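You operate a simulated robot arm through the tools that you are given. There is no shell and no other tool. Be economical: measure what you need, move in short steps, check, and stop when the job is done.

You are at the controls of a simulated robot arm. One attempt, no reset.

## Task
Swap the empty roll for white tape and wind it onto the coil.
Fine: empty roll on the free peg; whole length on; arm out with the new roll on it; turntable locked.
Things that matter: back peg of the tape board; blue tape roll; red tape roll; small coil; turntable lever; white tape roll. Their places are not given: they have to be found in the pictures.

The check looks at the end state, three seconds after you hand in, the way a careful person would. Anything else that was tipped, shoved, dropped, spilled or broken makes it a failure.

## Robot
A 6-joint arm with a three-finger gripper, fixed in place. Base frame: the origin is at the foot of the arm, x ahead of it, y to its left, z up. Readings come in m, degrees, newtons and seconds.
Its first joint turns from -166.0 to 166.0 degrees. Payload 4.89 kg.
The tool frame sits at the grasp point between the pads (the TCP): z along the fingers, y along the line on which they close. The tips reach 0.03 m beyond it. The gripper opens to 0.164 m. The gripper's body begins 0.125 m behind the TCP.
Orientation is that of the tool frame in the base frame, as [roll, pitch, yaw] about the fixed x, y, z axes, in that order (R = Rz(yaw) Ry(pitch) Rx(roll)). With the fingers straight down and closing along the base's y, the tool's x points along the base's -x, its y along +y and its z along -z.

## Interface
- The arm moves only by the tool arm_command. Its argument "motion" is a list of rows, each a list of 3 entries, a list of its own where there are three numbers: the shift along the base's x, y, z in units of 250 mm (1.0 is 250 mm), then the turn, a rotation vector about the base's x, y, z in units of 90 degrees (1.0 is 90 degrees), then the closure, from 0 (fully open) to 1 (shut). In form: [[[dx, dy, dz], [ax, ay, az], claw], ...]. A call has 1 to 8 rows; each row is the pose to reach, as a shift and turn from the pose commanded when the call began. A call with a number of a shift or a turn outside -1 to 1 is refused whole. A row lasts 0.2 s, in which the tool goes at most 0.05 m and 8.6 degrees; a call with a longer step from one row to the next is refused whole, and so is a gripper value outside its range. A pose out of reach is approached as far as the arm can. The call stops where the force on the tool passes 90 N (or 10 N more than at its start, if that is more) or the arm is blocked; 0.2 s more then pass. The fingers move at their own pace (about 0.108 m/s each) and stop on an object; they squeeze with about 32 N. The grip force told is the motor's: it shows also when the fingers shut on nothing. Time passes only in rows, and 0.2 s behind the last, so rows that repeat a pose let the fingers close. It gives the time, the measured TCP pose, the force on the tool (base axes), the opening and the grip force at its end, in the units of the frame above (readings bear some noise), with the torque about the TCP (base axes, N m) and any sound that the robot's microphone picked up, and new pictures: "show" is both (left out), scene, wrist or none.
- Cameras (640 x 400 px; columns grow to the right, rows downward): "scene" is fixed at [0.3984, -0.6503, 1.4193]; the picture's right is [0.99, -0.17, 0.00], its down [-0.13, -0.74, -0.67] and it looks along [0.11, 0.66, -0.75] (base axes); focal length 214 px, centre (320, 200). "wrist" rides on the gripper at [0.076, -0.002, -0.152] in the tool frame; the picture's right is [0.02, 1.00, 0.00], its down [-0.88, 0.02, -0.47] and it looks along [-0.47, 0.01, 0.88] (tool axes); focal length 247 px, centre (320, 200).
- lift_body(by): slides the trunk up (or, below 0, down) by that many m; the arm rides with it, the base frame stays. It gives what a move gives, with no picture.
- measure_at(camera, pixels): there is no depth. For up to 12 entries [column, row, z] of the newest picture of that camera ("zoom" is the newest enlarged one), the place [x, y] in the base frame at which the ray of that pixel passes the height z, good to about 0.003 m. It takes no simulated time.
- close_up(camera, box): a new picture of the part [left, top, right, bottom] of that camera's present view, enlarged. It takes no simulated time.
- close_job(): hands the job in; it is judged then, once.

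Keep the steps short. Do not move on a guess: measure, check each grasp and each placing, and mend mistakes. In all there are 80 turns and 200 pictures (those below and enlarged ones count). Leave the gripper open and the arm clear of the work at the hand-in unless told otherwise, and finish with a single line.

The tools are called after "Request:" by a JSON object that holds its "method" and its "body". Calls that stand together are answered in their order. arm_command: Moves the arm, as the interface text tells. Its arguments: {"type":"object","properties":{"motion":{"type":"array","items":{"type":"array"}},"show":{"type":"string","enum":["both","scene","wrist","none"]}},"required":["motion"]} The other tools are called the same way: lift_body (by) slides the trunk up or down; measure_at (camera, pixels) gives the place at which the rays of pixels pass given heights; close_up (camera, box) takes an enlarged picture of a part of a camera's view; close_job () hands the job in.

At the start:

```text
time_s: 0.0
ee_pos: [0.3251, -0.3946, 1.1421]
ee_rot: [-180.0, 0.0, -179.9]
force: [0.2, -0.1, -0.5]
ft_torque: [0.01, 0.01, 0.0]
width: 0.1639
grip_force: 0.1
trunk travel left (down, up): [-0.175, 0.215]
```

scene: 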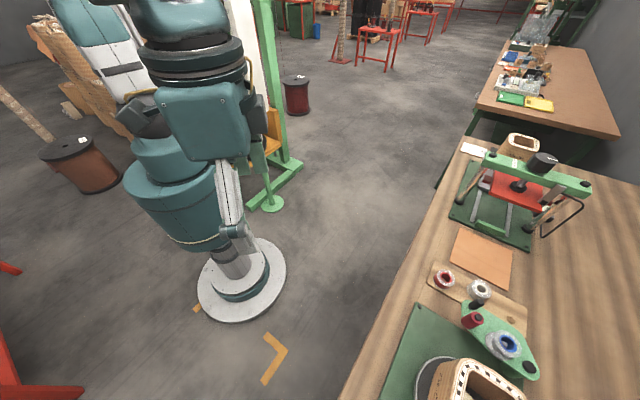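
wrist: 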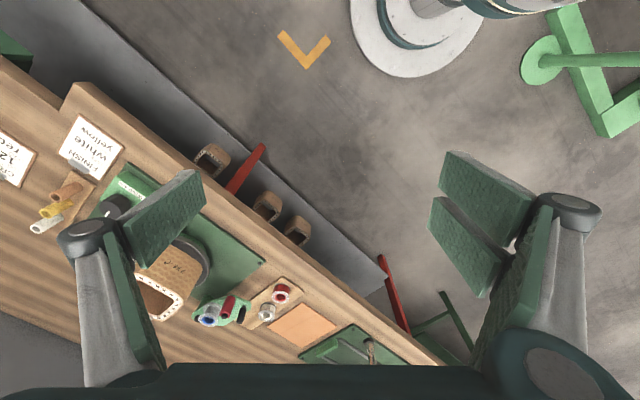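

I see a bench on the right with a turntable, a tape board and a green tool with tape rolls. First I enlarge those regions.

Request:
{"method": "close_up", "body": {"camera": "scene", "box": [400, 220, 560, 400]}}

Request:
{"method": "close_up", "body": {"camera": "wrist", "box": [80, 140, 400, 380]}}

Request:
{"method": "close_up", "body": {"camera": "wrist", "box": [0, 60, 240, 240]}}

```text
2.22 times, centred on (480, 310) of scene
```

zoom: 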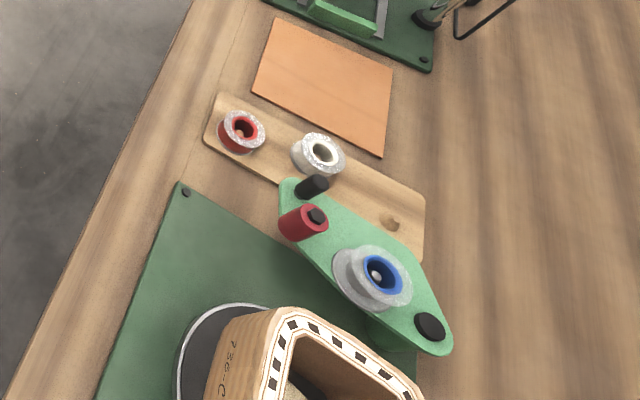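

```text
1.67 times, centred on (240, 260) of wrist
```

zoom: 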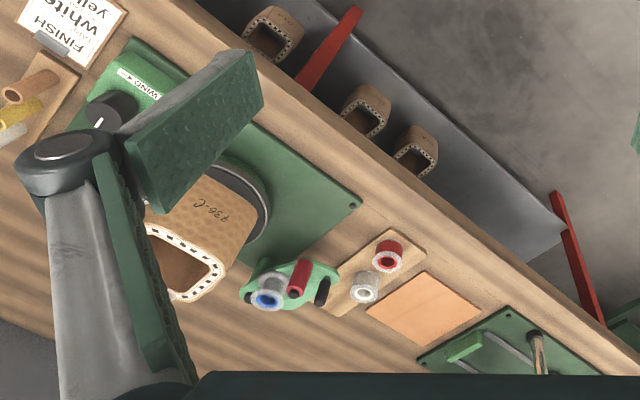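

```text
2.22 times, centred on (120, 150) of wrist
```

zoom: 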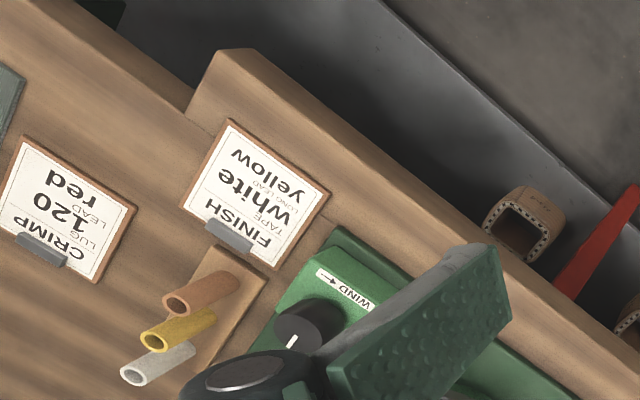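

White roll triangulates to about (0.80, -0.53, 0.88). I move the gripper high over that area to look closer.

Request:
{"method": "arm_command", "body": {"motion": [[[0.16, -0.08, 0], [0, 0, 0], 0], [[0.32, -0.16, 0], [0, 0, 0], 0], [[0.48, -0.24, 0], [0, 0, 0], 0], [[0.64, -0.32, 0], [0, 0, 0], 0], [[0.8, -0.4, 0], [0, 0, 0], 0]]}}

```text
time_s: 1.2
ee_pos: [0.5251, -0.4956, 1.1422]
ee_rot: [-180.0, 0.0, 179.9]
force: [-1.6, 0.8, 1.4]
ft_torque: [-0.12, -0.21, 0.01]
width: 0.1637
grip_force: 0.0
trunk travel left (down, up): [-0.175, 0.215]
```

scene: 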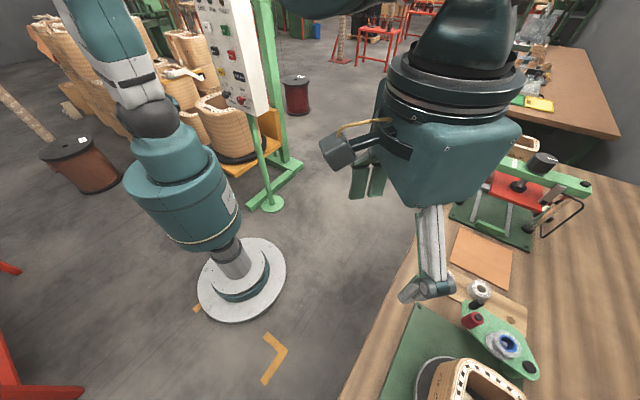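
wrist: 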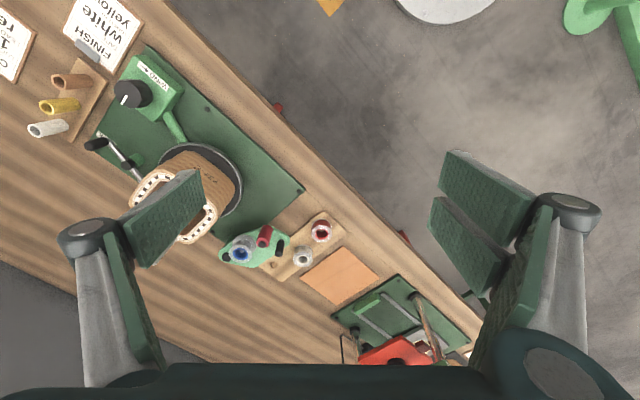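

Request:
{"method": "close_up", "body": {"camera": "wrist", "box": [200, 190, 360, 290]}}

Request:
{"method": "close_up", "body": {"camera": "wrist", "box": [20, 40, 260, 240]}}

```text
4.00 times, centred on (280, 240) of wrist
```

zoom: 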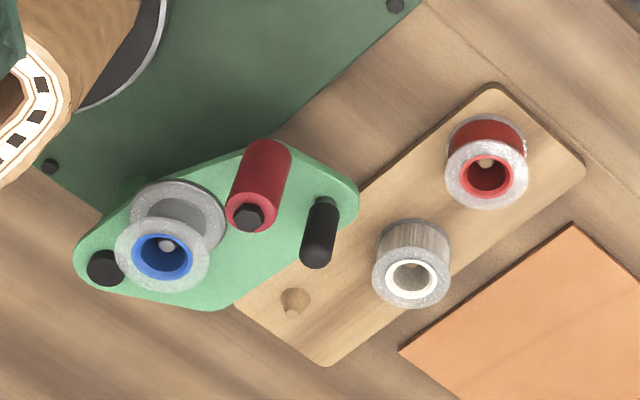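

```text
2.00 times, centred on (140, 140) of wrist
```

zoom: 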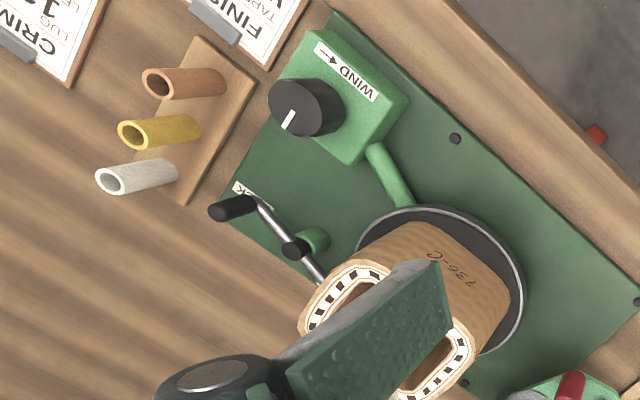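

Now I see: green tape arm with blue empty roll, red roller and a black handle; a board with a red roll, white roll and a free peg; a WIND knob and LOCK lever. I measure heights by crossing scene and wrist rays.

Request:
{"method": "measure_at", "body": {"camera": "wrist", "pixels": [[274, 266, 0.8], [274, 266, 0.9], [302.5, 257, 0.8], [302.5, 257, 0.9], [241, 251, 0.8], [241, 251, 0.9], [281, 303, 0.8], [281, 303, 0.9], [303, 191, 0.8], [303, 191, 0.9]]}}

Request:
{"method": "close_up", "body": {"camera": "scene", "box": [440, 260, 560, 385]}}

Request:
{"method": "measure_at", "body": {"camera": "scene", "pixels": [[511.5, 320, 0.8], [511.5, 320, 0.9], [480, 289, 0.8], [480, 289, 0.9], [505, 344, 0.8], [505, 344, 0.9], [418, 305, 0.8], [418, 305, 0.9]]}}

```text
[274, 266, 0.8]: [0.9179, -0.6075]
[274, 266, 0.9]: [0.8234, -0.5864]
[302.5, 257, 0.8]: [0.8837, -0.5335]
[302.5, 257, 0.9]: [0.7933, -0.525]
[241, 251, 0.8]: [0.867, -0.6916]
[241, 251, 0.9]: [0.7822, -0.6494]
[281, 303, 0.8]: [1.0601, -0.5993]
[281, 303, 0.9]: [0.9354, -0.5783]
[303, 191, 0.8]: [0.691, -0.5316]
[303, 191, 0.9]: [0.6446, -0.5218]
```

```text
3.20 times, centred on (500, 322) of scene
```

zoom: 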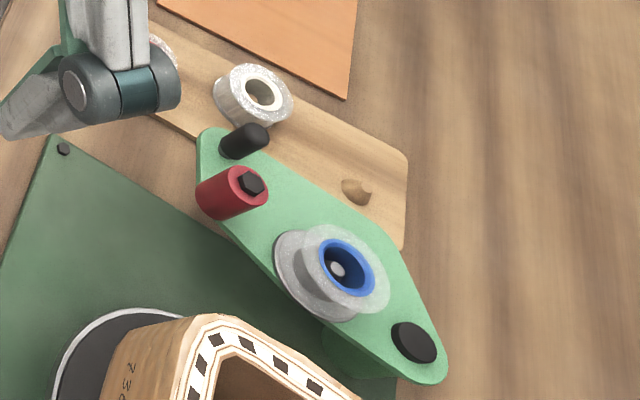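

```text
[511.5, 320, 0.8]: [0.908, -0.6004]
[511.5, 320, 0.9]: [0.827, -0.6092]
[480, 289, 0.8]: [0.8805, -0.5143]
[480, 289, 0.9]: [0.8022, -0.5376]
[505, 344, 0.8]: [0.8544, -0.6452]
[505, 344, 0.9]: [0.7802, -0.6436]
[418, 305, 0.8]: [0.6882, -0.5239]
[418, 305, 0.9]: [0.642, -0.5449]
```

Bench is near z 0.82, free peg near (0.887,-0.602), white roll near (0.83,-0.53), blue roll near (0.77,-0.64) - all at the edge of reach. I turn the view toward the lever/knob/coil side.

Request:
{"method": "arm_command", "body": {"motion": [[[-0.05, -0.08, 0], [0, 0, -0.085], 0], [[-0.1, -0.16, 0], [0, 0, -0.17], 0], [[-0.15, -0.24, 0], [0, 0, -0.255], 0], [[-0.2, -0.32, 0], [0, 0, -0.34], 0], [[-0.25, -0.4, 0], [0, 0, -0.425], 0], [[-0.3, -0.48, 0], [0, 0, -0.5], 0], [[-0.3, -0.48, 0], [0, 0, -0.5], 0]]}}

```text
time_s: 2.8
ee_pos: [0.4494, -0.6153, 1.1425]
ee_rot: [-180.0, 0.0, 135.0]
force: [0.2, 0.3, -1.0]
ft_torque: [0.04, 0.0, -0.03]
width: 0.164
grip_force: 0.0
trunk travel left (down, up): [-0.175, 0.215]
```

scene: 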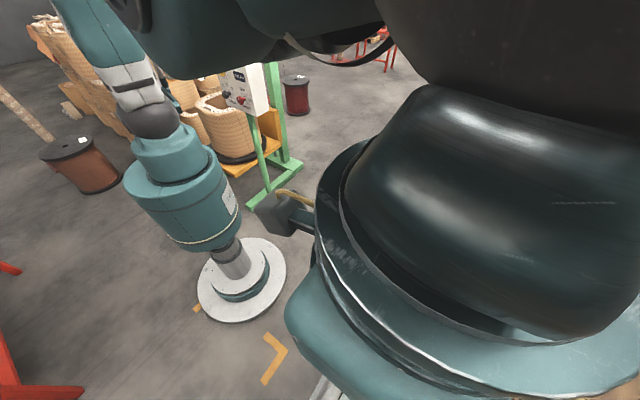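
wrist: 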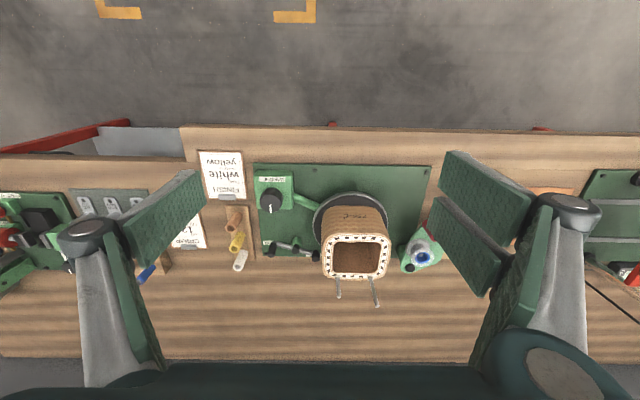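

The bench edge is now square in the view. I enlarge the machine.

Request:
{"method": "close_up", "body": {"camera": "wrist", "box": [240, 160, 450, 310]}}

Request:
{"method": "close_up", "body": {"camera": "wrist", "box": [240, 160, 340, 270]}}

Request:
{"method": "measure_at", "body": {"camera": "wrist", "pixels": [[271, 200, 0.87], [268, 254, 0.87], [293, 247, 0.85], [319, 256, 0.85], [352, 243, 0.95], [355, 205, 0.85], [422, 258, 0.915], [418, 235, 0.88]]}}

```text
2.67 times, centred on (345, 235) of wrist
```

zoom: 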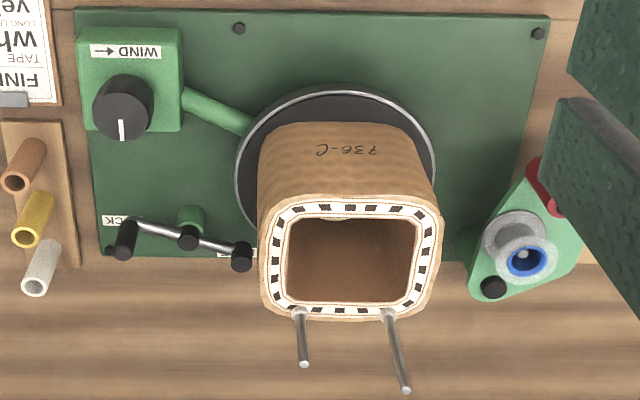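

```text
3.64 times, centred on (290, 215) of wrist
```

zoom: 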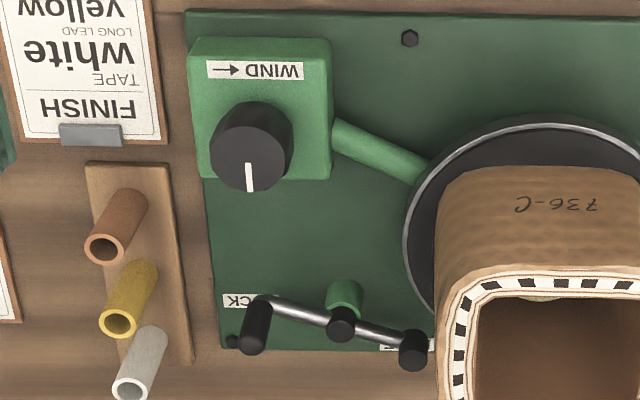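

```text
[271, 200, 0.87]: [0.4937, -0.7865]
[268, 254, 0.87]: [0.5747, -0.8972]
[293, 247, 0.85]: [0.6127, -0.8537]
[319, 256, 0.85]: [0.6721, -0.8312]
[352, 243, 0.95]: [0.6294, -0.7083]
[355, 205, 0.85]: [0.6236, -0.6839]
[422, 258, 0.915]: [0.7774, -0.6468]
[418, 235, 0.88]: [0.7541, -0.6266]
```

The handle lies at the LOCK label now, so it looks locked. I move the camera over the tape arm and board for a good measurement there.

Request:
{"method": "arm_command", "body": {"motion": [[[0.15, 0.094, -0.027], [0, 0, 0], 0], [[0.3, 0.188, -0.054], [0, 0, 0], 0], [[0.45, 0.282, -0.08], [0, 0, 0], 0], [[0.6, 0.376, -0.107], [0, 0, 0], 0], [[0.75, 0.47, -0.134], [0, 0, 0], 0], [[0.9, 0.564, -0.16], [0, 0, 0], 0], [[0.9, 0.564, -0.16], [0, 0, 0], 0]]}}

Request:
{"method": "close_up", "body": {"camera": "wrist", "box": [200, 150, 440, 300]}}

```text
time_s: 4.4
ee_pos: [0.6746, -0.4729, 1.1028]
ee_rot: [180.0, 0.0, 135.1]
force: [-0.7, 0.0, -0.4]
ft_torque: [0.0, 0.01, -0.02]
width: 0.164
grip_force: 0.0
trunk travel left (down, up): [-0.175, 0.215]
```

scene: 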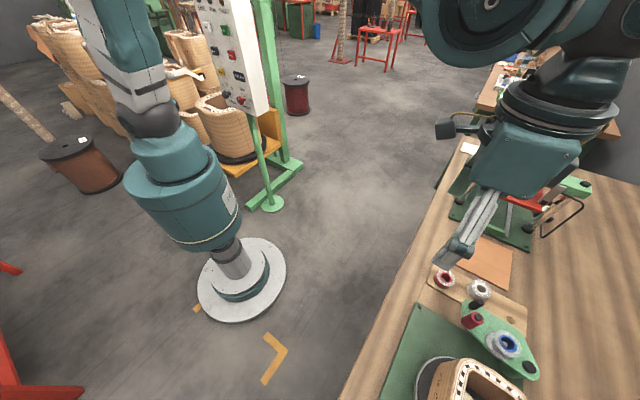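
wrist: 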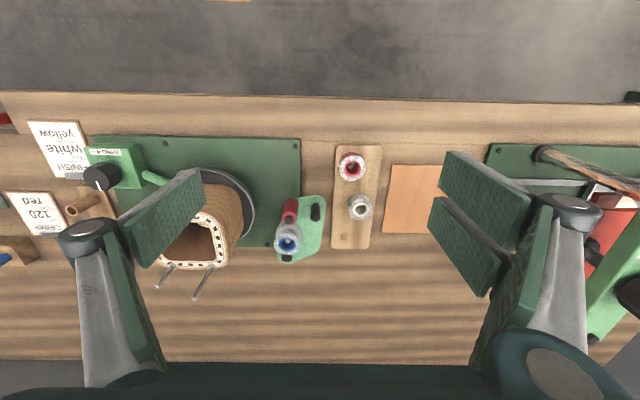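

```text
2.67 times, centred on (320, 225) of wrist
```

zoom: 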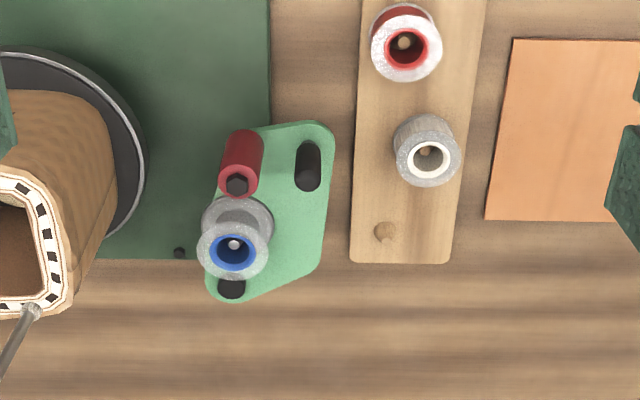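

Everything aligns with the bench direction; closing across the bench (current yaw) clears the roller and pivot. I measure features at assumed heights.

Request:
{"method": "measure_at", "body": {"camera": "zoom", "pixels": [[233, 250, 0.915], [233, 250, 0.93], [240, 210, 0.88], [430, 158, 0.86], [430, 158, 0.87], [421, 130, 0.84], [384, 234, 0.83], [386, 225, 0.85], [408, 48, 0.86], [232, 290, 0.88], [308, 182, 0.92], [310, 148, 0.88]]}}

Request:
{"method": "measure_at", "body": {"camera": "scene", "pixels": [[505.5, 345, 0.915], [505.5, 345, 0.93], [480, 290, 0.86], [480, 290, 0.87], [446, 279, 0.86], [476, 303, 0.92], [529, 367, 0.88], [529, 367, 0.9]]}}

Request:
{"method": "close_up", "body": {"camera": "scene", "box": [430, 260, 550, 385]}}

```text
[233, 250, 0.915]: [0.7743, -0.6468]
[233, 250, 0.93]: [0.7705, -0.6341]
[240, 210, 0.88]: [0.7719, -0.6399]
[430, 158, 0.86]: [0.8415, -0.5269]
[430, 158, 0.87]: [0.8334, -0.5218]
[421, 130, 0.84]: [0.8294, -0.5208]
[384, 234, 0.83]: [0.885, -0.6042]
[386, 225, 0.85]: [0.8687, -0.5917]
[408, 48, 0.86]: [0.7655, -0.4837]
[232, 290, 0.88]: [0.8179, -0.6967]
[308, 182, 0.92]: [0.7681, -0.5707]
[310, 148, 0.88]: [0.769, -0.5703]
```

```text
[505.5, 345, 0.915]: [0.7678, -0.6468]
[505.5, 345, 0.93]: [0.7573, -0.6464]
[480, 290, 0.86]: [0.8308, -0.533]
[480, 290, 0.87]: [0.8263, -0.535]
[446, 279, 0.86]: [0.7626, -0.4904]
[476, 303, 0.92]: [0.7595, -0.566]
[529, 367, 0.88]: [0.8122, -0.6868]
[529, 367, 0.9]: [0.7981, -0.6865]
```

```text
3.20 times, centred on (490, 322) of scene
```

zoom: 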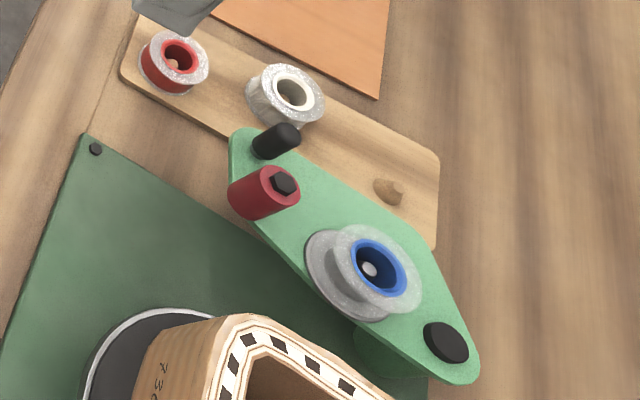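

Blue roll about (0.772,-0.646), top 0.913; white about (0.834,-0.527), top 0.865. I check the coil's height for gripper clearance.

Request:
{"method": "measure_at", "body": {"camera": "scene", "pixels": [[464.4, 359, 0.95], [464.4, 359, 1.0], [464.4, 359, 1.05]]}}

Request:
{"method": "measure_at", "body": {"camera": "wrist", "pixels": [[215, 219, 0.95], [215, 219, 1.0], [215, 219, 1.05], [224, 263, 0.95], [224, 263, 1.0], [224, 263, 1.05]]}}

Request:
{"method": "close_up", "body": {"camera": "wrist", "box": [130, 150, 330, 290]}}

```text
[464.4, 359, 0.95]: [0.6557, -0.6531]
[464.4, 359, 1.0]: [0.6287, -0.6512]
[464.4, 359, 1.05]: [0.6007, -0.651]
```

```text
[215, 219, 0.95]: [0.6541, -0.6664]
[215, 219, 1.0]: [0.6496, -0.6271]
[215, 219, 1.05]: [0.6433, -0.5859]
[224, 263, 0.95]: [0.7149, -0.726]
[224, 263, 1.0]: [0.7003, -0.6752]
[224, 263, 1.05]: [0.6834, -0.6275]
```

```text
2.86 times, centred on (230, 220) of wrist
```

zoom: 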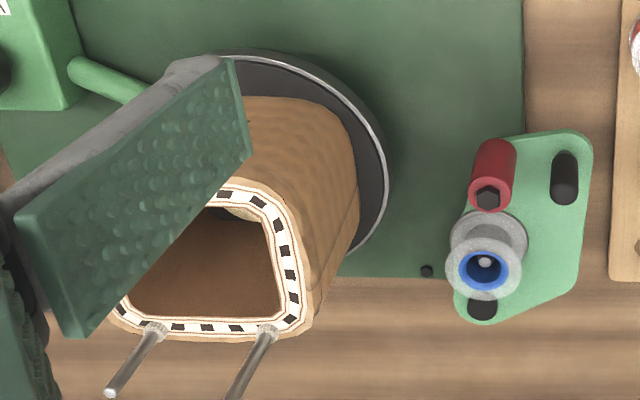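

Coil top is about z 0.96, clear of the gripper body. I go above the blue roll (z 1.0), tilting fingers 20° outward and half closing.

Request:
{"method": "arm_command", "body": {"motion": [[[0.077, -0.138, -0.08], [-0.0314, -0.0314, 0], 0.3], [[0.154, -0.276, -0.16], [-0.063, -0.063, 0], 0.55], [[0.231, -0.414, -0.24], [-0.094, -0.094, 0], 0.62], [[0.308, -0.553, -0.32], [-0.126, -0.126, 0], 0.62], [[0.387, -0.692, -0.411], [-0.157, -0.157, 0], 0.62], [[0.387, -0.692, -0.411], [-0.157, -0.157, 0], 0.62]]}}

```text
time_s: 5.8
ee_pos: [0.7713, -0.6467, 0.9982]
ee_rot: [179.9, 20.1, 135.1]
force: [-0.1, 0.3, -0.9]
ft_torque: [0.03, 0.04, 0.0]
width: 0.0621
grip_force: 0.0
trunk travel left (down, up): [-0.175, 0.215]
```

scene: 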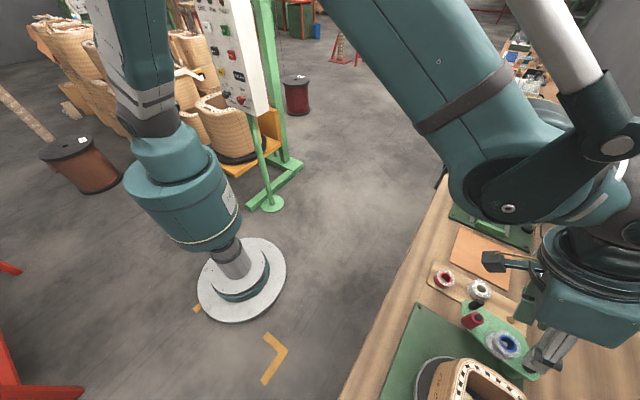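
wrist: 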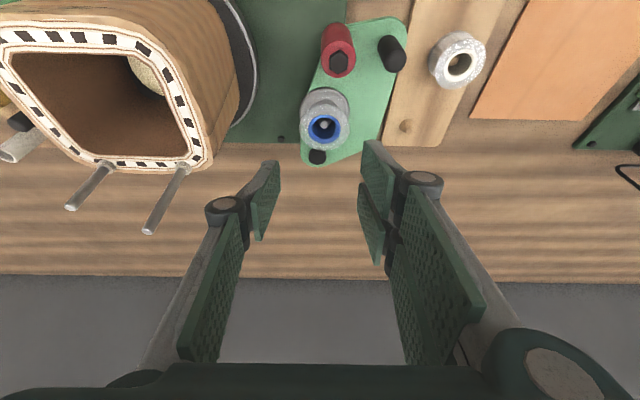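

Reach is fine. I refine the blue roll's centre from this view.

Request:
{"method": "close_up", "body": {"camera": "wrist", "box": [260, 0, 440, 180]}}

Request:
{"method": "measure_at", "body": {"camera": "wrist", "pixels": [[325, 127, 0.905], [325, 127, 0.915], [325, 127, 0.925], [328, 104, 0.88], [317, 157, 0.88]]}}

```text
2.22 times, centred on (350, 90) of wrist
```

zoom: 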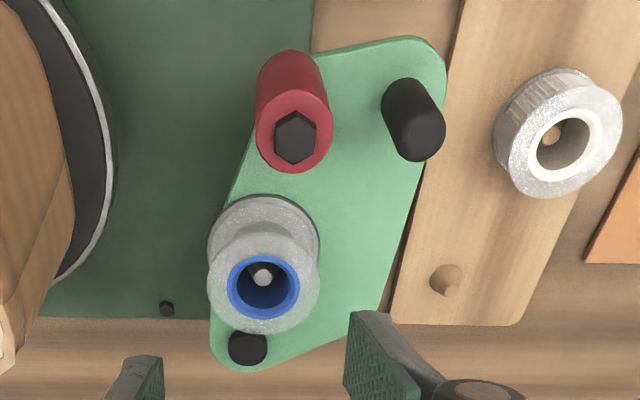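

```text
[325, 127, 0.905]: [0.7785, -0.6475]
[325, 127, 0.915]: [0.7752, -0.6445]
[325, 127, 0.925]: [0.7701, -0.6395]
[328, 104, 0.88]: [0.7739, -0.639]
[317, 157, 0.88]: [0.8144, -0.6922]
```

Blue roll centre about (0.7735,-0.6455). I descend straight down to z 0.915.

Request:
{"method": "arm_command", "body": {"motion": [[[0.009, 0.005, -0.1], [0, 0, 0], 0.62], [[0.009, 0.005, -0.2], [0, 0, 0], 0.62], [[0.009, 0.005, -0.28], [0, 0, 0], 0.62], [[0.009, 0.005, -0.335], [0, 0, 0], 0.62], [[0.009, 0.005, -0.335], [0, 0, 0], 0.62]]}}

Request:
{"method": "close_up", "body": {"camera": "wrist", "box": [220, 50, 440, 250]}}

```text
time_s: 7.0
ee_pos: [0.7721, -0.6475, 0.9143]
ee_rot: [180.0, 19.9, 135.1]
force: [-10.4, -5.2, 18.0]
ft_torque: [1.15, 0.07, -0.65]
width: 0.0716
grip_force: 38.9
trunk travel left (down, up): [-0.175, 0.215]
```

scene: 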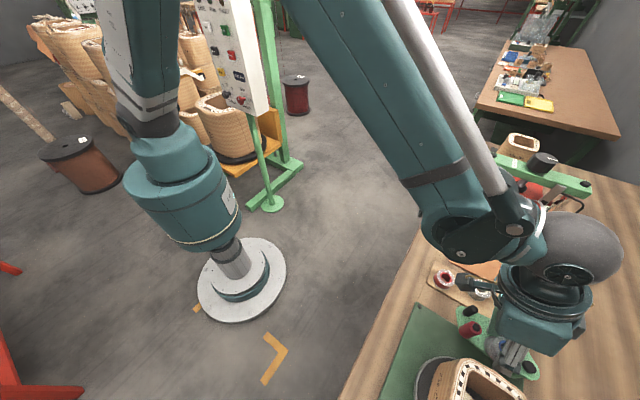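
wrist: 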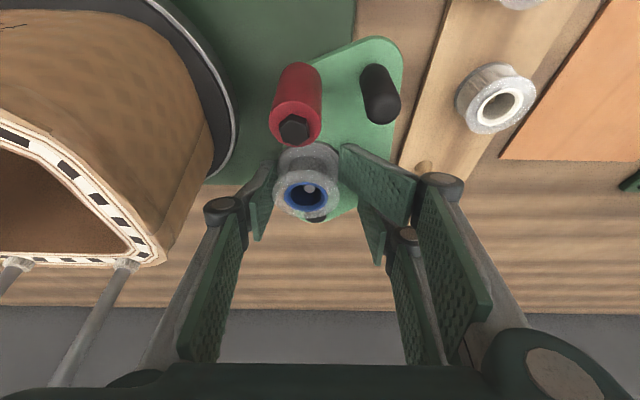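

```text
2.00 times, centred on (330, 150) of wrist
```

zoom: 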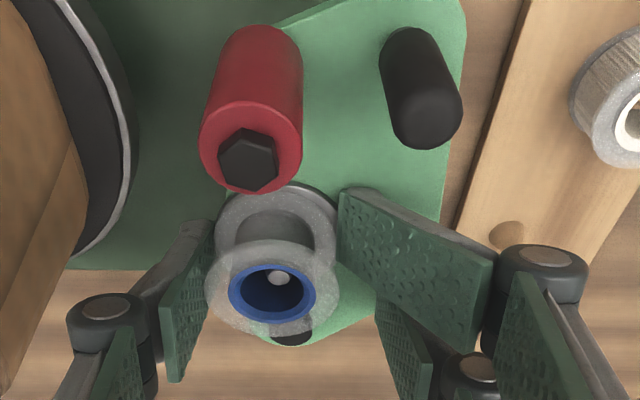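

Contact: right tip seems to rest on the plate (18 N up). I lift 10 mm and look again.

Request:
{"method": "arm_command", "body": {"motion": [[[0, 0, 0.04], [0, 0, 0], 0.62], [[0, 0, 0.04], [0, 0, 0], 0.62]], "show": "wrist"}}

Request:
{"method": "close_up", "body": {"camera": "wrist", "box": [220, 50, 440, 250]}}

```text
time_s: 7.6
ee_pos: [0.7738, -0.6456, 0.925]
ee_rot: [-180.0, 20.1, 135.0]
force: [-1.0, 0.1, 2.6]
ft_torque: [0.08, -0.02, 0.03]
width: 0.064
grip_force: 0.0
trunk travel left (down, up): [-0.175, 0.215]
```

wrist: 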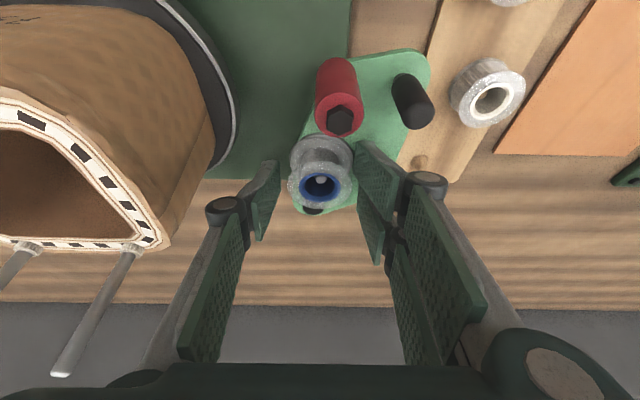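

```text
2.00 times, centred on (330, 150) of wrist
```

zoom: 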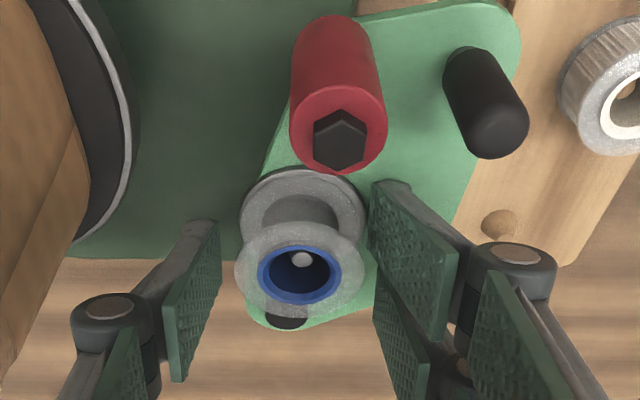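

The roll sits a bit to the right of centre between the pads. I shift 2.5 mm right, down 4 mm, and close.

Request:
{"method": "arm_command", "body": {"motion": [[[0.007, 0.007, -0.016], [0, 0, 0], 0.62], [[0.007, 0.007, -0.016], [0, 0, 0], 0.7], [[0.007, 0.007, -0.016], [0, 0, 0], 0.75], [[0.007, 0.007, -0.016], [0, 0, 0], 0.85], [[0.007, 0.007, -0.016], [0, 0, 0], 0.85]], "show": "wrist"}}

Request:
{"method": "close_up", "body": {"camera": "wrist", "box": [220, 50, 440, 250]}}

```text
time_s: 8.7
ee_pos: [0.7753, -0.6441, 0.9267]
ee_rot: [-180.0, 20.3, 135.0]
force: [-5.4, 4.9, 61.8]
ft_torque: [2.1, -0.14, -0.22]
width: 0.0445
grip_force: 32.3
trunk travel left (down, up): [-0.175, 0.215]
stopped in row 5: the force on the tool passed its limit at 92 N (the readings are from after the stop); the commanded pose is now the measured one
```

wrist: 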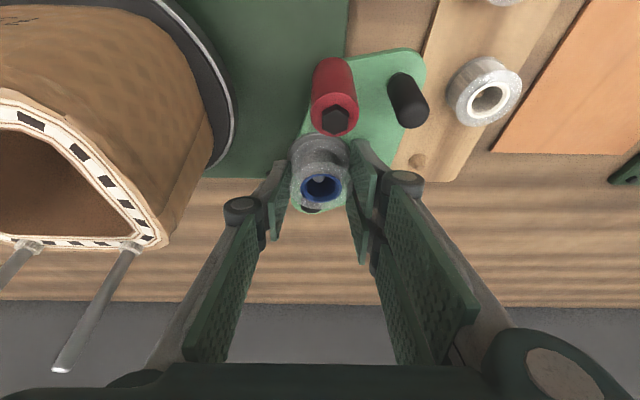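

```text
2.00 times, centred on (330, 150) of wrist
```

zoom: 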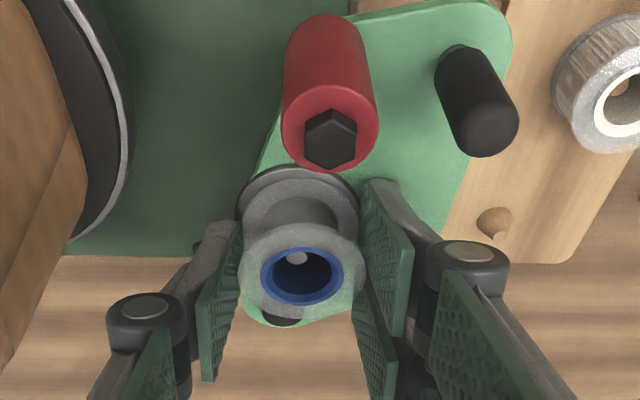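

Gripped at 44.5 mm (tips pressed on plate a bit). I lift slowly to slide the roll off its peg.

Request:
{"method": "arm_command", "body": {"motion": [[[0, 0, 0.03], [0, 0, 0], 0.85], [[0, 0, 0.08], [0, 0, 0], 0.85], [[0, 0, 0.15], [0, 0, 0], 0.85], [[0, 0, 0.24], [0, 0, 0], 0.85]]}}

Request:
{"method": "close_up", "body": {"camera": "wrist", "box": [220, 50, 440, 250]}}

```text
time_s: 9.7
ee_pos: [0.7754, -0.6446, 0.981]
ee_rot: [-180.0, 20.1, 135.0]
force: [0.5, 0.5, -1.1]
ft_torque: [0.08, 0.03, 0.03]
width: 0.0446
grip_force: 31.7
trunk travel left (down, up): [-0.175, 0.215]
```

scene: 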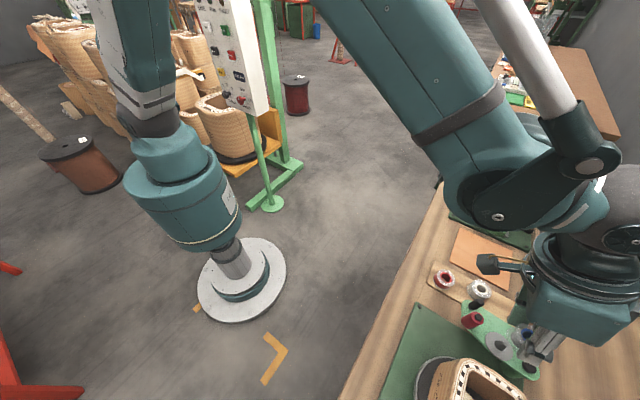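
wrist: 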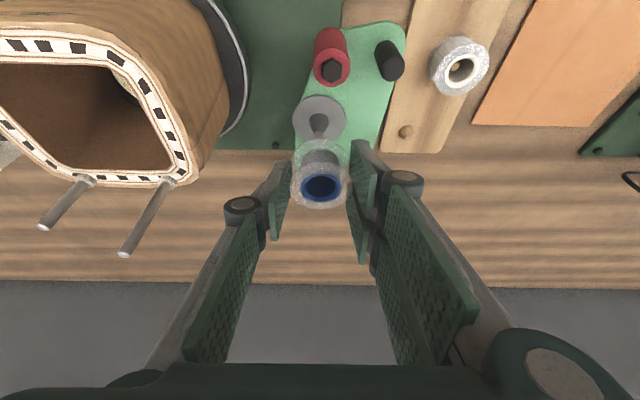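

```text
2.00 times, centred on (330, 150) of wrist
```

zoom: 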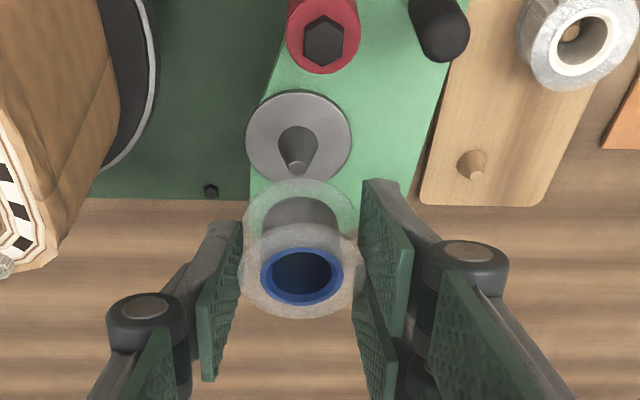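

The roll came off upright. I measure the arm peg, the free peg and the held roll from this view.

Request:
{"method": "measure_at", "body": {"camera": "zoom", "pixels": [[299, 138, 0.885], [299, 138, 0.89], [296, 166, 0.905], [296, 166, 0.915], [474, 158, 0.83], [474, 158, 0.835], [478, 175, 0.845], [478, 175, 0.855], [301, 275, 0.965], [301, 275, 0.97]]}}

Request:
{"method": "close_up", "body": {"camera": "scene", "box": [460, 290, 550, 385]}}

```text
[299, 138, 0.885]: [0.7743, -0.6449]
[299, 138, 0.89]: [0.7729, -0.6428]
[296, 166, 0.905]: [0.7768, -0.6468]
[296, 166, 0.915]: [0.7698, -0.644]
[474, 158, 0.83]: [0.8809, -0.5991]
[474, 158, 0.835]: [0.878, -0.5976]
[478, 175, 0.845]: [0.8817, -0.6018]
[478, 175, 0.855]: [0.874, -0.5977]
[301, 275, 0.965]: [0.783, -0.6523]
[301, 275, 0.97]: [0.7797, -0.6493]
```

```text
4.21 times, centred on (505, 338) of scene
```

zoom: 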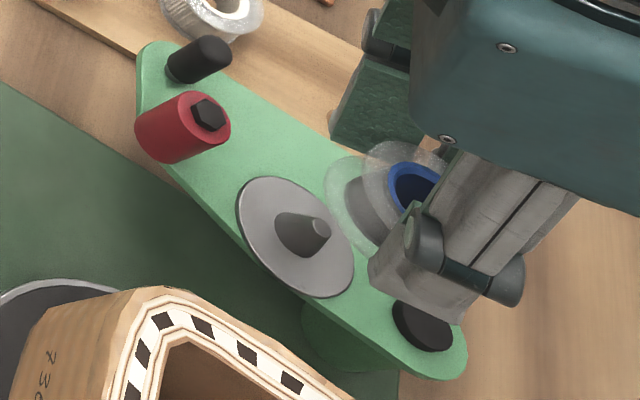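

Free peg at about (0.881,-0.601). I carry the blue roll above it at the same height.

Request:
{"method": "arm_command", "body": {"motion": [[[0.14, 0.06, 0], [0, 0, 0], 0.85], [[0.28, 0.12, 0], [0, 0, 0], 0.85], [[0.426, 0.178, 0], [0, 0, 0], 0.85], [[0.426, 0.178, -0.1], [0, 0, 0], 0.85], [[0.426, 0.178, -0.18], [0, 0, 0], 0.85], [[0.426, 0.178, -0.18], [0, 0, 0], 0.85]]}}

Request:
{"method": "close_up", "body": {"camera": "wrist", "box": [220, 50, 440, 250]}}

Request:
{"method": "close_up", "body": {"camera": "scene", "box": [460, 270, 560, 370]}}

```text
time_s: 11.1
ee_pos: [0.8807, -0.5997, 0.9368]
ee_rot: [-179.9, 20.0, 135.0]
force: [-0.9, 0.7, -0.6]
ft_torque: [-0.03, 0.03, 0.02]
width: 0.0442
grip_force: 31.8
trunk travel left (down, up): [-0.175, 0.215]
```

scene: 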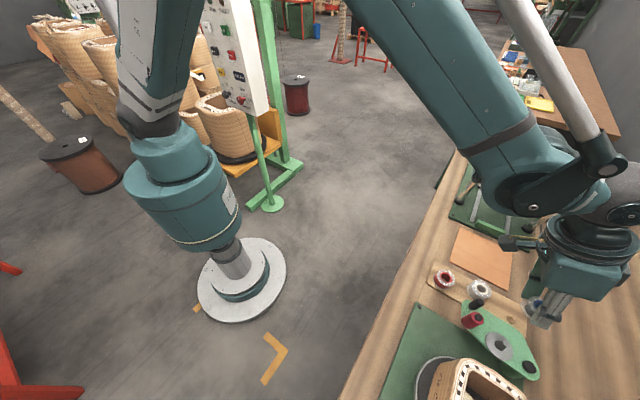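
wrist: 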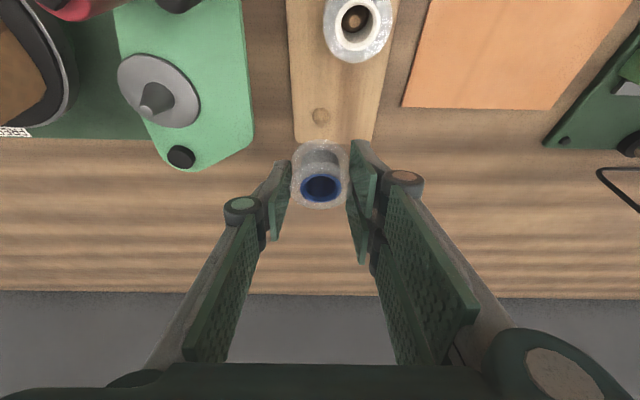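

```text
2.00 times, centred on (330, 150) of wrist
```

zoom: 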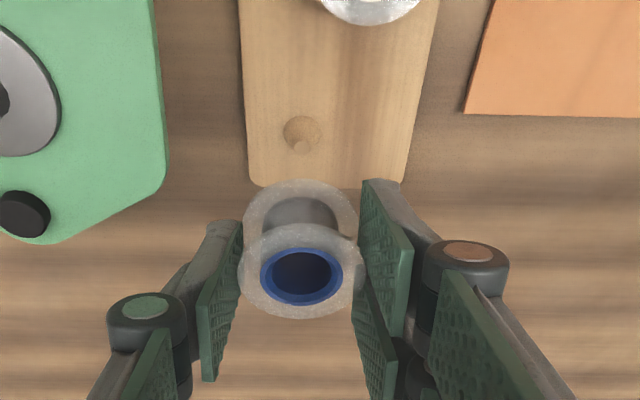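

```text
4.00 times, centred on (510, 320) of scene
```

zoom: 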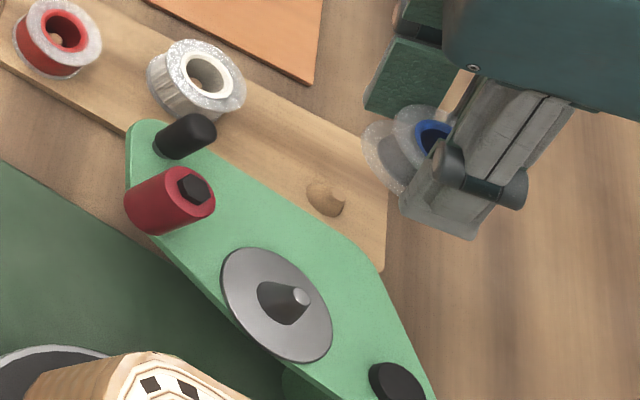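

Sideways alignment is good (roll column 301, peg 302 in the zoom). I check the depth direction.

Request:
{"method": "measure_at", "body": {"camera": "wrist", "pixels": [[321, 116.5, 0.832], [320, 123.5, 0.845], [320, 123.5, 0.85], [320.5, 187.5, 0.93], [320.5, 187.5, 0.925], [322, 141, 0.832]]}}

Request:
{"method": "measure_at", "body": {"camera": "zoom", "pixels": [[322, 198, 0.832], [334, 203, 0.845], [288, 300, 0.915], [432, 133, 0.93]]}}

```text
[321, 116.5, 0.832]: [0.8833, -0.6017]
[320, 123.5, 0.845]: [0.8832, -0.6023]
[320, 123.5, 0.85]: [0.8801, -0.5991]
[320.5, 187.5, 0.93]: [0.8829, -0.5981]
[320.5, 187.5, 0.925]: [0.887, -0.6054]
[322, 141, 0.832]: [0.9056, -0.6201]
```

```text
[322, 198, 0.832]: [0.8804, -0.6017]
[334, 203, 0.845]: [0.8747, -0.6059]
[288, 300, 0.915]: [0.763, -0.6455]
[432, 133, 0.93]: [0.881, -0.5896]
```

Peg at (0.882,-0.602), roll nearly over it. I lower gently to z≈0.880.

Request:
{"method": "arm_command", "body": {"motion": [[[0.004, -0.008, -0.06], [0, 0, 0], 0.85], [[0.004, -0.008, -0.12], [0, 0, 0], 0.85], [[0.004, -0.008, -0.17], [0, 0, 0], 0.85], [[0.004, -0.008, -0.21], [0, 0, 0], 0.85], [[0.004, -0.008, -0.23], [0, 0, 0], 0.85], [[0.004, -0.008, -0.23], [0, 0, 0], 0.85]], "show": "wrist"}}

Request:
{"method": "close_up", "body": {"camera": "wrist", "box": [220, 50, 440, 250]}}

Request:
{"method": "close_up", "body": {"camera": "scene", "box": [460, 270, 560, 370]}}

```text
time_s: 12.5
ee_pos: [0.8833, -0.601, 0.8791]
ee_rot: [-180.0, 20.1, 135.1]
force: [-0.3, -0.6, -0.5]
ft_torque: [0.02, 0.01, 0.03]
width: 0.0441
grip_force: 31.6
trunk travel left (down, up): [-0.175, 0.215]
```

wrist: 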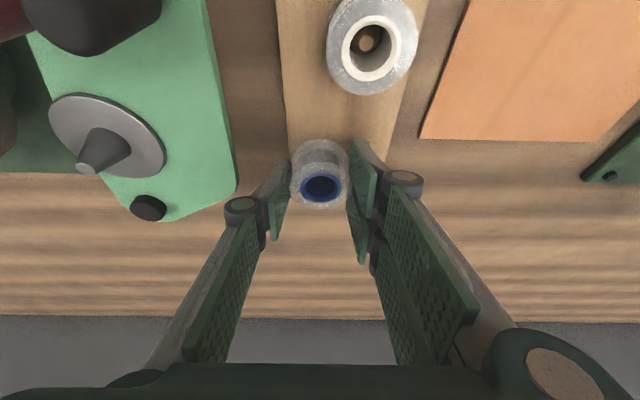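

```text
2.00 times, centred on (330, 150) of wrist
```

zoom: 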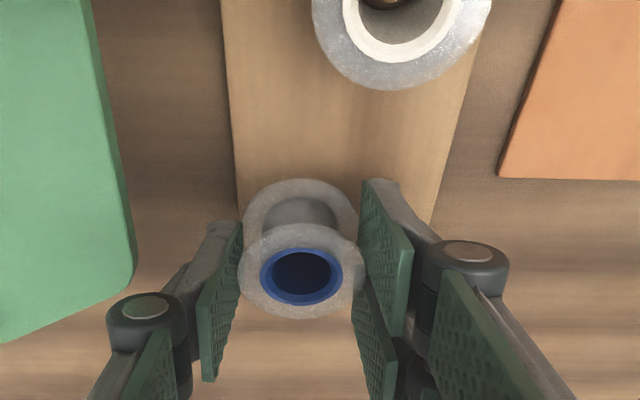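

```text
4.00 times, centred on (510, 320) of scene
```

zoom: 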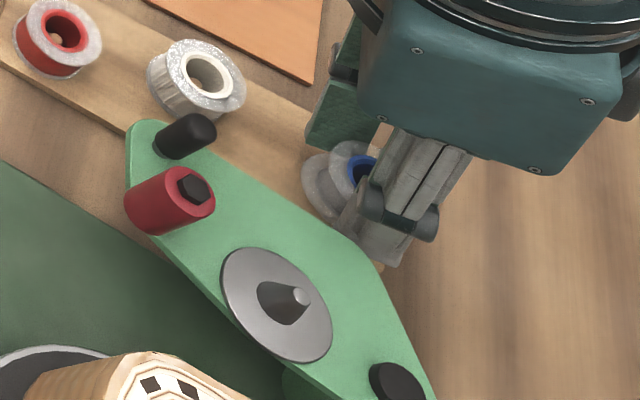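

No contact yet. I lower 8 mm more in small steps.

Request:
{"method": "arm_command", "body": {"motion": [[[0, 0, -0.012], [0, 0, 0], 0.85], [[0, 0, -0.022], [0, 0, 0], 0.85], [[0, 0, -0.032], [0, 0, 0], 0.85], [[0, 0, -0.032], [0, 0, 0], 0.85]], "show": "wrist"}}

Request:
{"method": "close_up", "body": {"camera": "wrist", "box": [270, 110, 380, 230]}}

```text
time_s: 13.5
ee_pos: [0.8839, -0.6013, 0.8719]
ee_rot: [-180.0, 20.1, 134.9]
force: [-0.8, 0.6, 0.3]
ft_torque: [-0.01, -0.01, 0.0]
width: 0.0442
grip_force: 32.1
trunk travel left (down, up): [-0.175, 0.215]
```

wrist: 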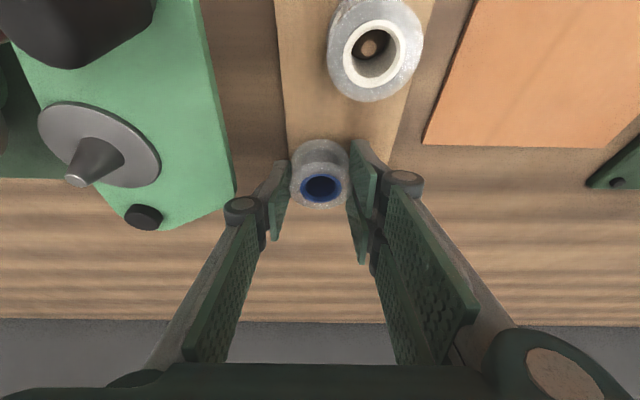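

```text
3.33 times, centred on (325, 170) of wrist
```

zoom: 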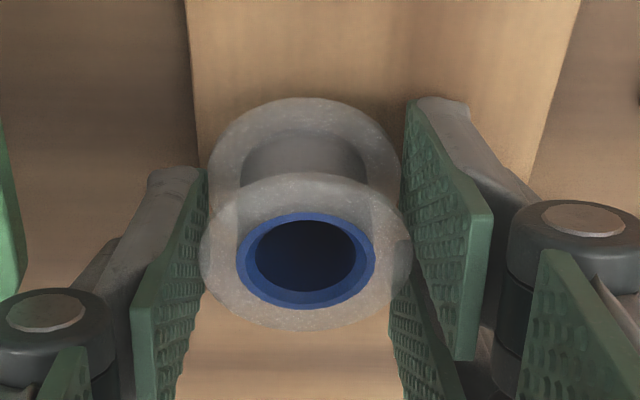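

Still free. Lower another 5 mm in fine steps.

Request:
{"method": "arm_command", "body": {"motion": [[[0, 0, -0.006], [0, 0, 0], 0.85], [[0, 0, -0.012], [0, 0, 0], 0.85], [[0, 0, -0.018], [0, 0, 0], 0.85], [[0, 0, -0.018], [0, 0, 0], 0.85]], "show": "none"}}

```text
time_s: 14.5
ee_pos: [0.8832, -0.6011, 0.8674]
ee_rot: [180.0, 20.1, 135.0]
force: [0.4, 0.3, 0.1]
ft_torque: [-0.01, 0.0, 0.03]
width: 0.0441
grip_force: 31.5
trunk travel left (down, up): [-0.175, 0.215]
```

Request:
{"method": "arm_command", "body": {"motion": [[[0, 0, -0.006], [0, 0, 0], 0.85], [[0, 0, -0.012], [0, 0, 0], 0.85], [[0, 0, -0.018], [0, 0, 0], 0.85], [[0, 0, -0.018], [0, 0, 0], 0.85]]}}

Request:
{"method": "close_up", "body": {"camera": "wrist", "box": [270, 110, 380, 230]}}

Request:
{"method": "close_up", "body": {"camera": "scene", "box": [460, 270, 560, 370]}}

```text
time_s: 15.5
ee_pos: [0.8837, -0.6011, 0.8668]
ee_rot: [-179.9, 20.2, 135.0]
force: [11.7, -8.3, 47.4]
ft_torque: [1.18, -0.74, -0.39]
width: 0.0443
grip_force: 32.3
trunk travel left (down, up): [-0.175, 0.215]
```

scene: 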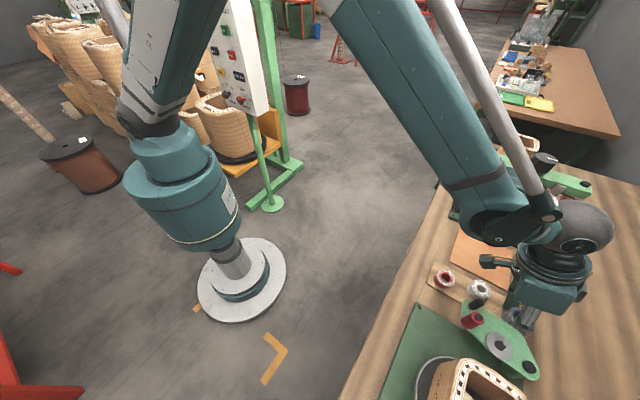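
wrist: 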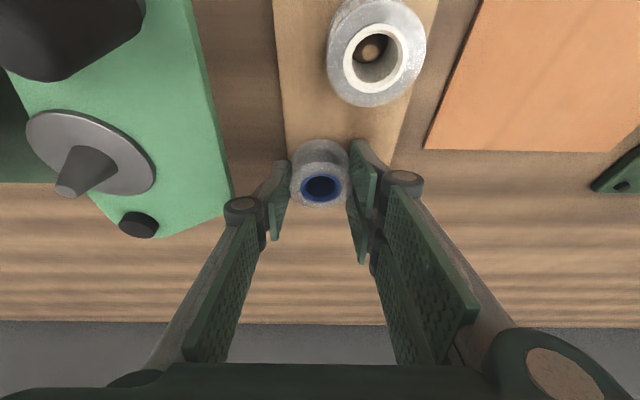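

```text
3.33 times, centred on (325, 170) of wrist
```

zoom: 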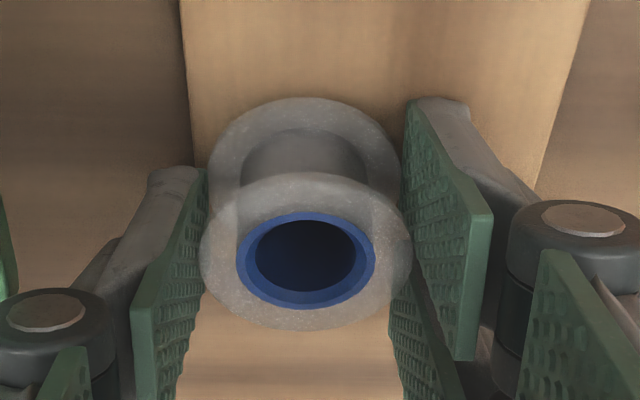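

```text
4.00 times, centred on (510, 320) of scene
```

zoom: 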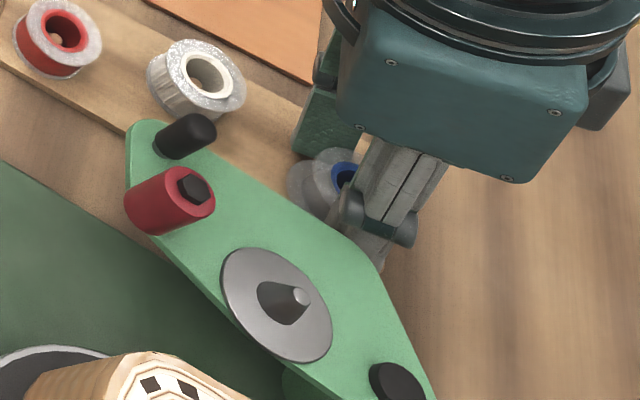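

Contact at z 0.867, i.e. roll bottom at board level, so it's over the peg. I back up 1.5 mm and open the fingers a little.

Request:
{"method": "arm_command", "body": {"motion": [[[0, 0, 0.014], [0, 0, 0], 0.85], [[0, 0, 0.018], [0, 0, 0], 0.7], [[0, 0, 0.02], [0, 0, 0], 0.62], [[0, 0, 0.02], [0, 0, 0], 0.6], [[0, 0, 0.02], [0, 0, 0], 0.6]], "show": "wrist"}}

Request:
{"method": "close_up", "body": {"camera": "wrist", "box": [250, 90, 400, 230]}}

```text
time_s: 16.7
ee_pos: [0.8845, -0.6023, 0.868]
ee_rot: [180.0, 20.1, 135.0]
force: [5.7, 4.2, -0.3]
ft_torque: [-0.04, 0.09, -0.05]
width: 0.0624
grip_force: 0.1
trunk travel left (down, up): [-0.175, 0.215]
```

wrist: 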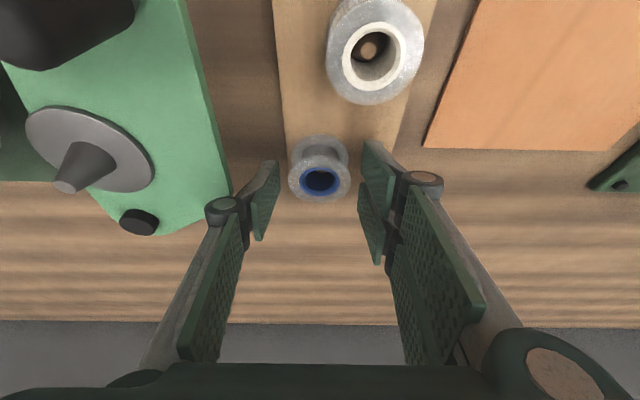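

```text
2.86 times, centred on (325, 160) of wrist
```

zoom: 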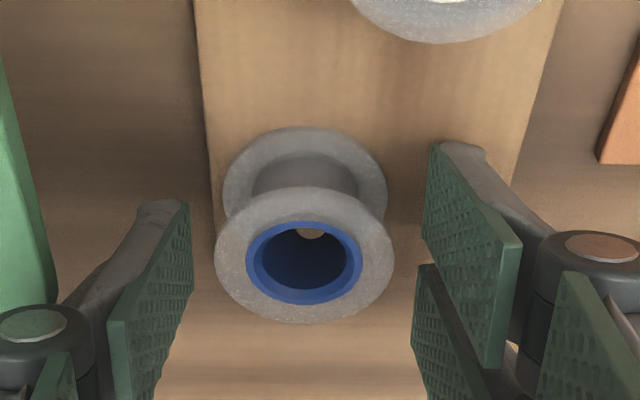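

Peg tip is visible inside the bore: the empty roll is on the free peg. I rise and move over the white roll.

Request:
{"method": "arm_command", "body": {"motion": [[[0, 0, 0.1], [0, 0, 0], 0.6], [[0, 0, 0.24], [0, 0, 0], 0.62], [[0, 0, 0.34], [0, 0, 0], 0.62], [[-0.06, 0.1, 0.34], [0, 0, 0], 0.62], [[-0.13, 0.2, 0.34], [0, 0, 0], 0.62], [[-0.2, 0.3, 0.34], [0, 0, 0], 0.62], [[-0.2, 0.3, 0.34], [0, 0, 0], 0.62]]}}

Request:
{"method": "close_up", "body": {"camera": "wrist", "box": [220, 30, 440, 230]}}

```text
time_s: 18.3
ee_pos: [0.8322, -0.5259, 0.9547]
ee_rot: [-180.0, 20.1, 135.0]
force: [-0.6, -0.1, -0.1]
ft_torque: [-0.02, -0.07, -0.03]
width: 0.0625
grip_force: 0.0
trunk travel left (down, up): [-0.175, 0.215]
```

scene: 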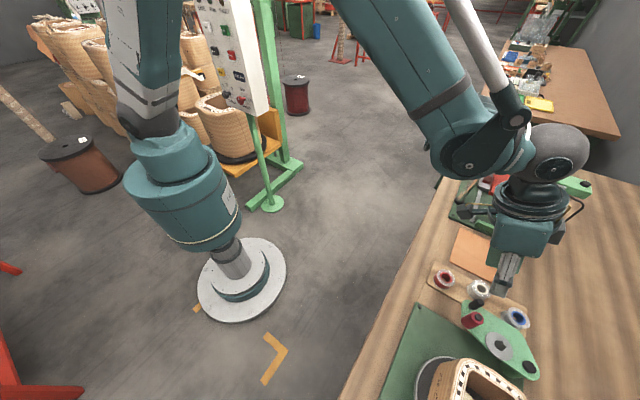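
wrist: 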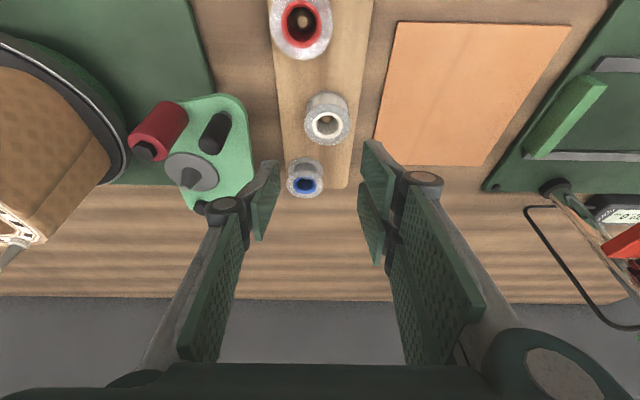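

```text
2.00 times, centred on (330, 130) of wrist
```

zoom: 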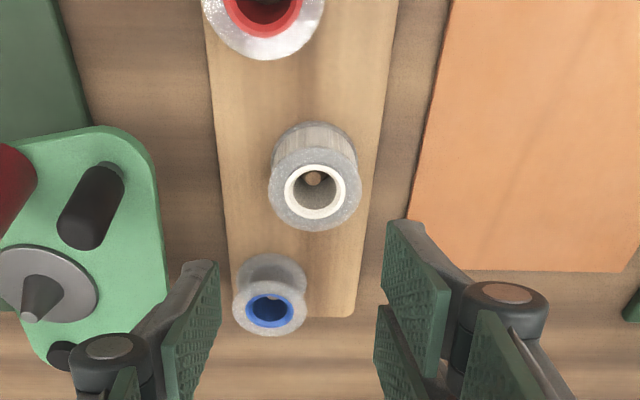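

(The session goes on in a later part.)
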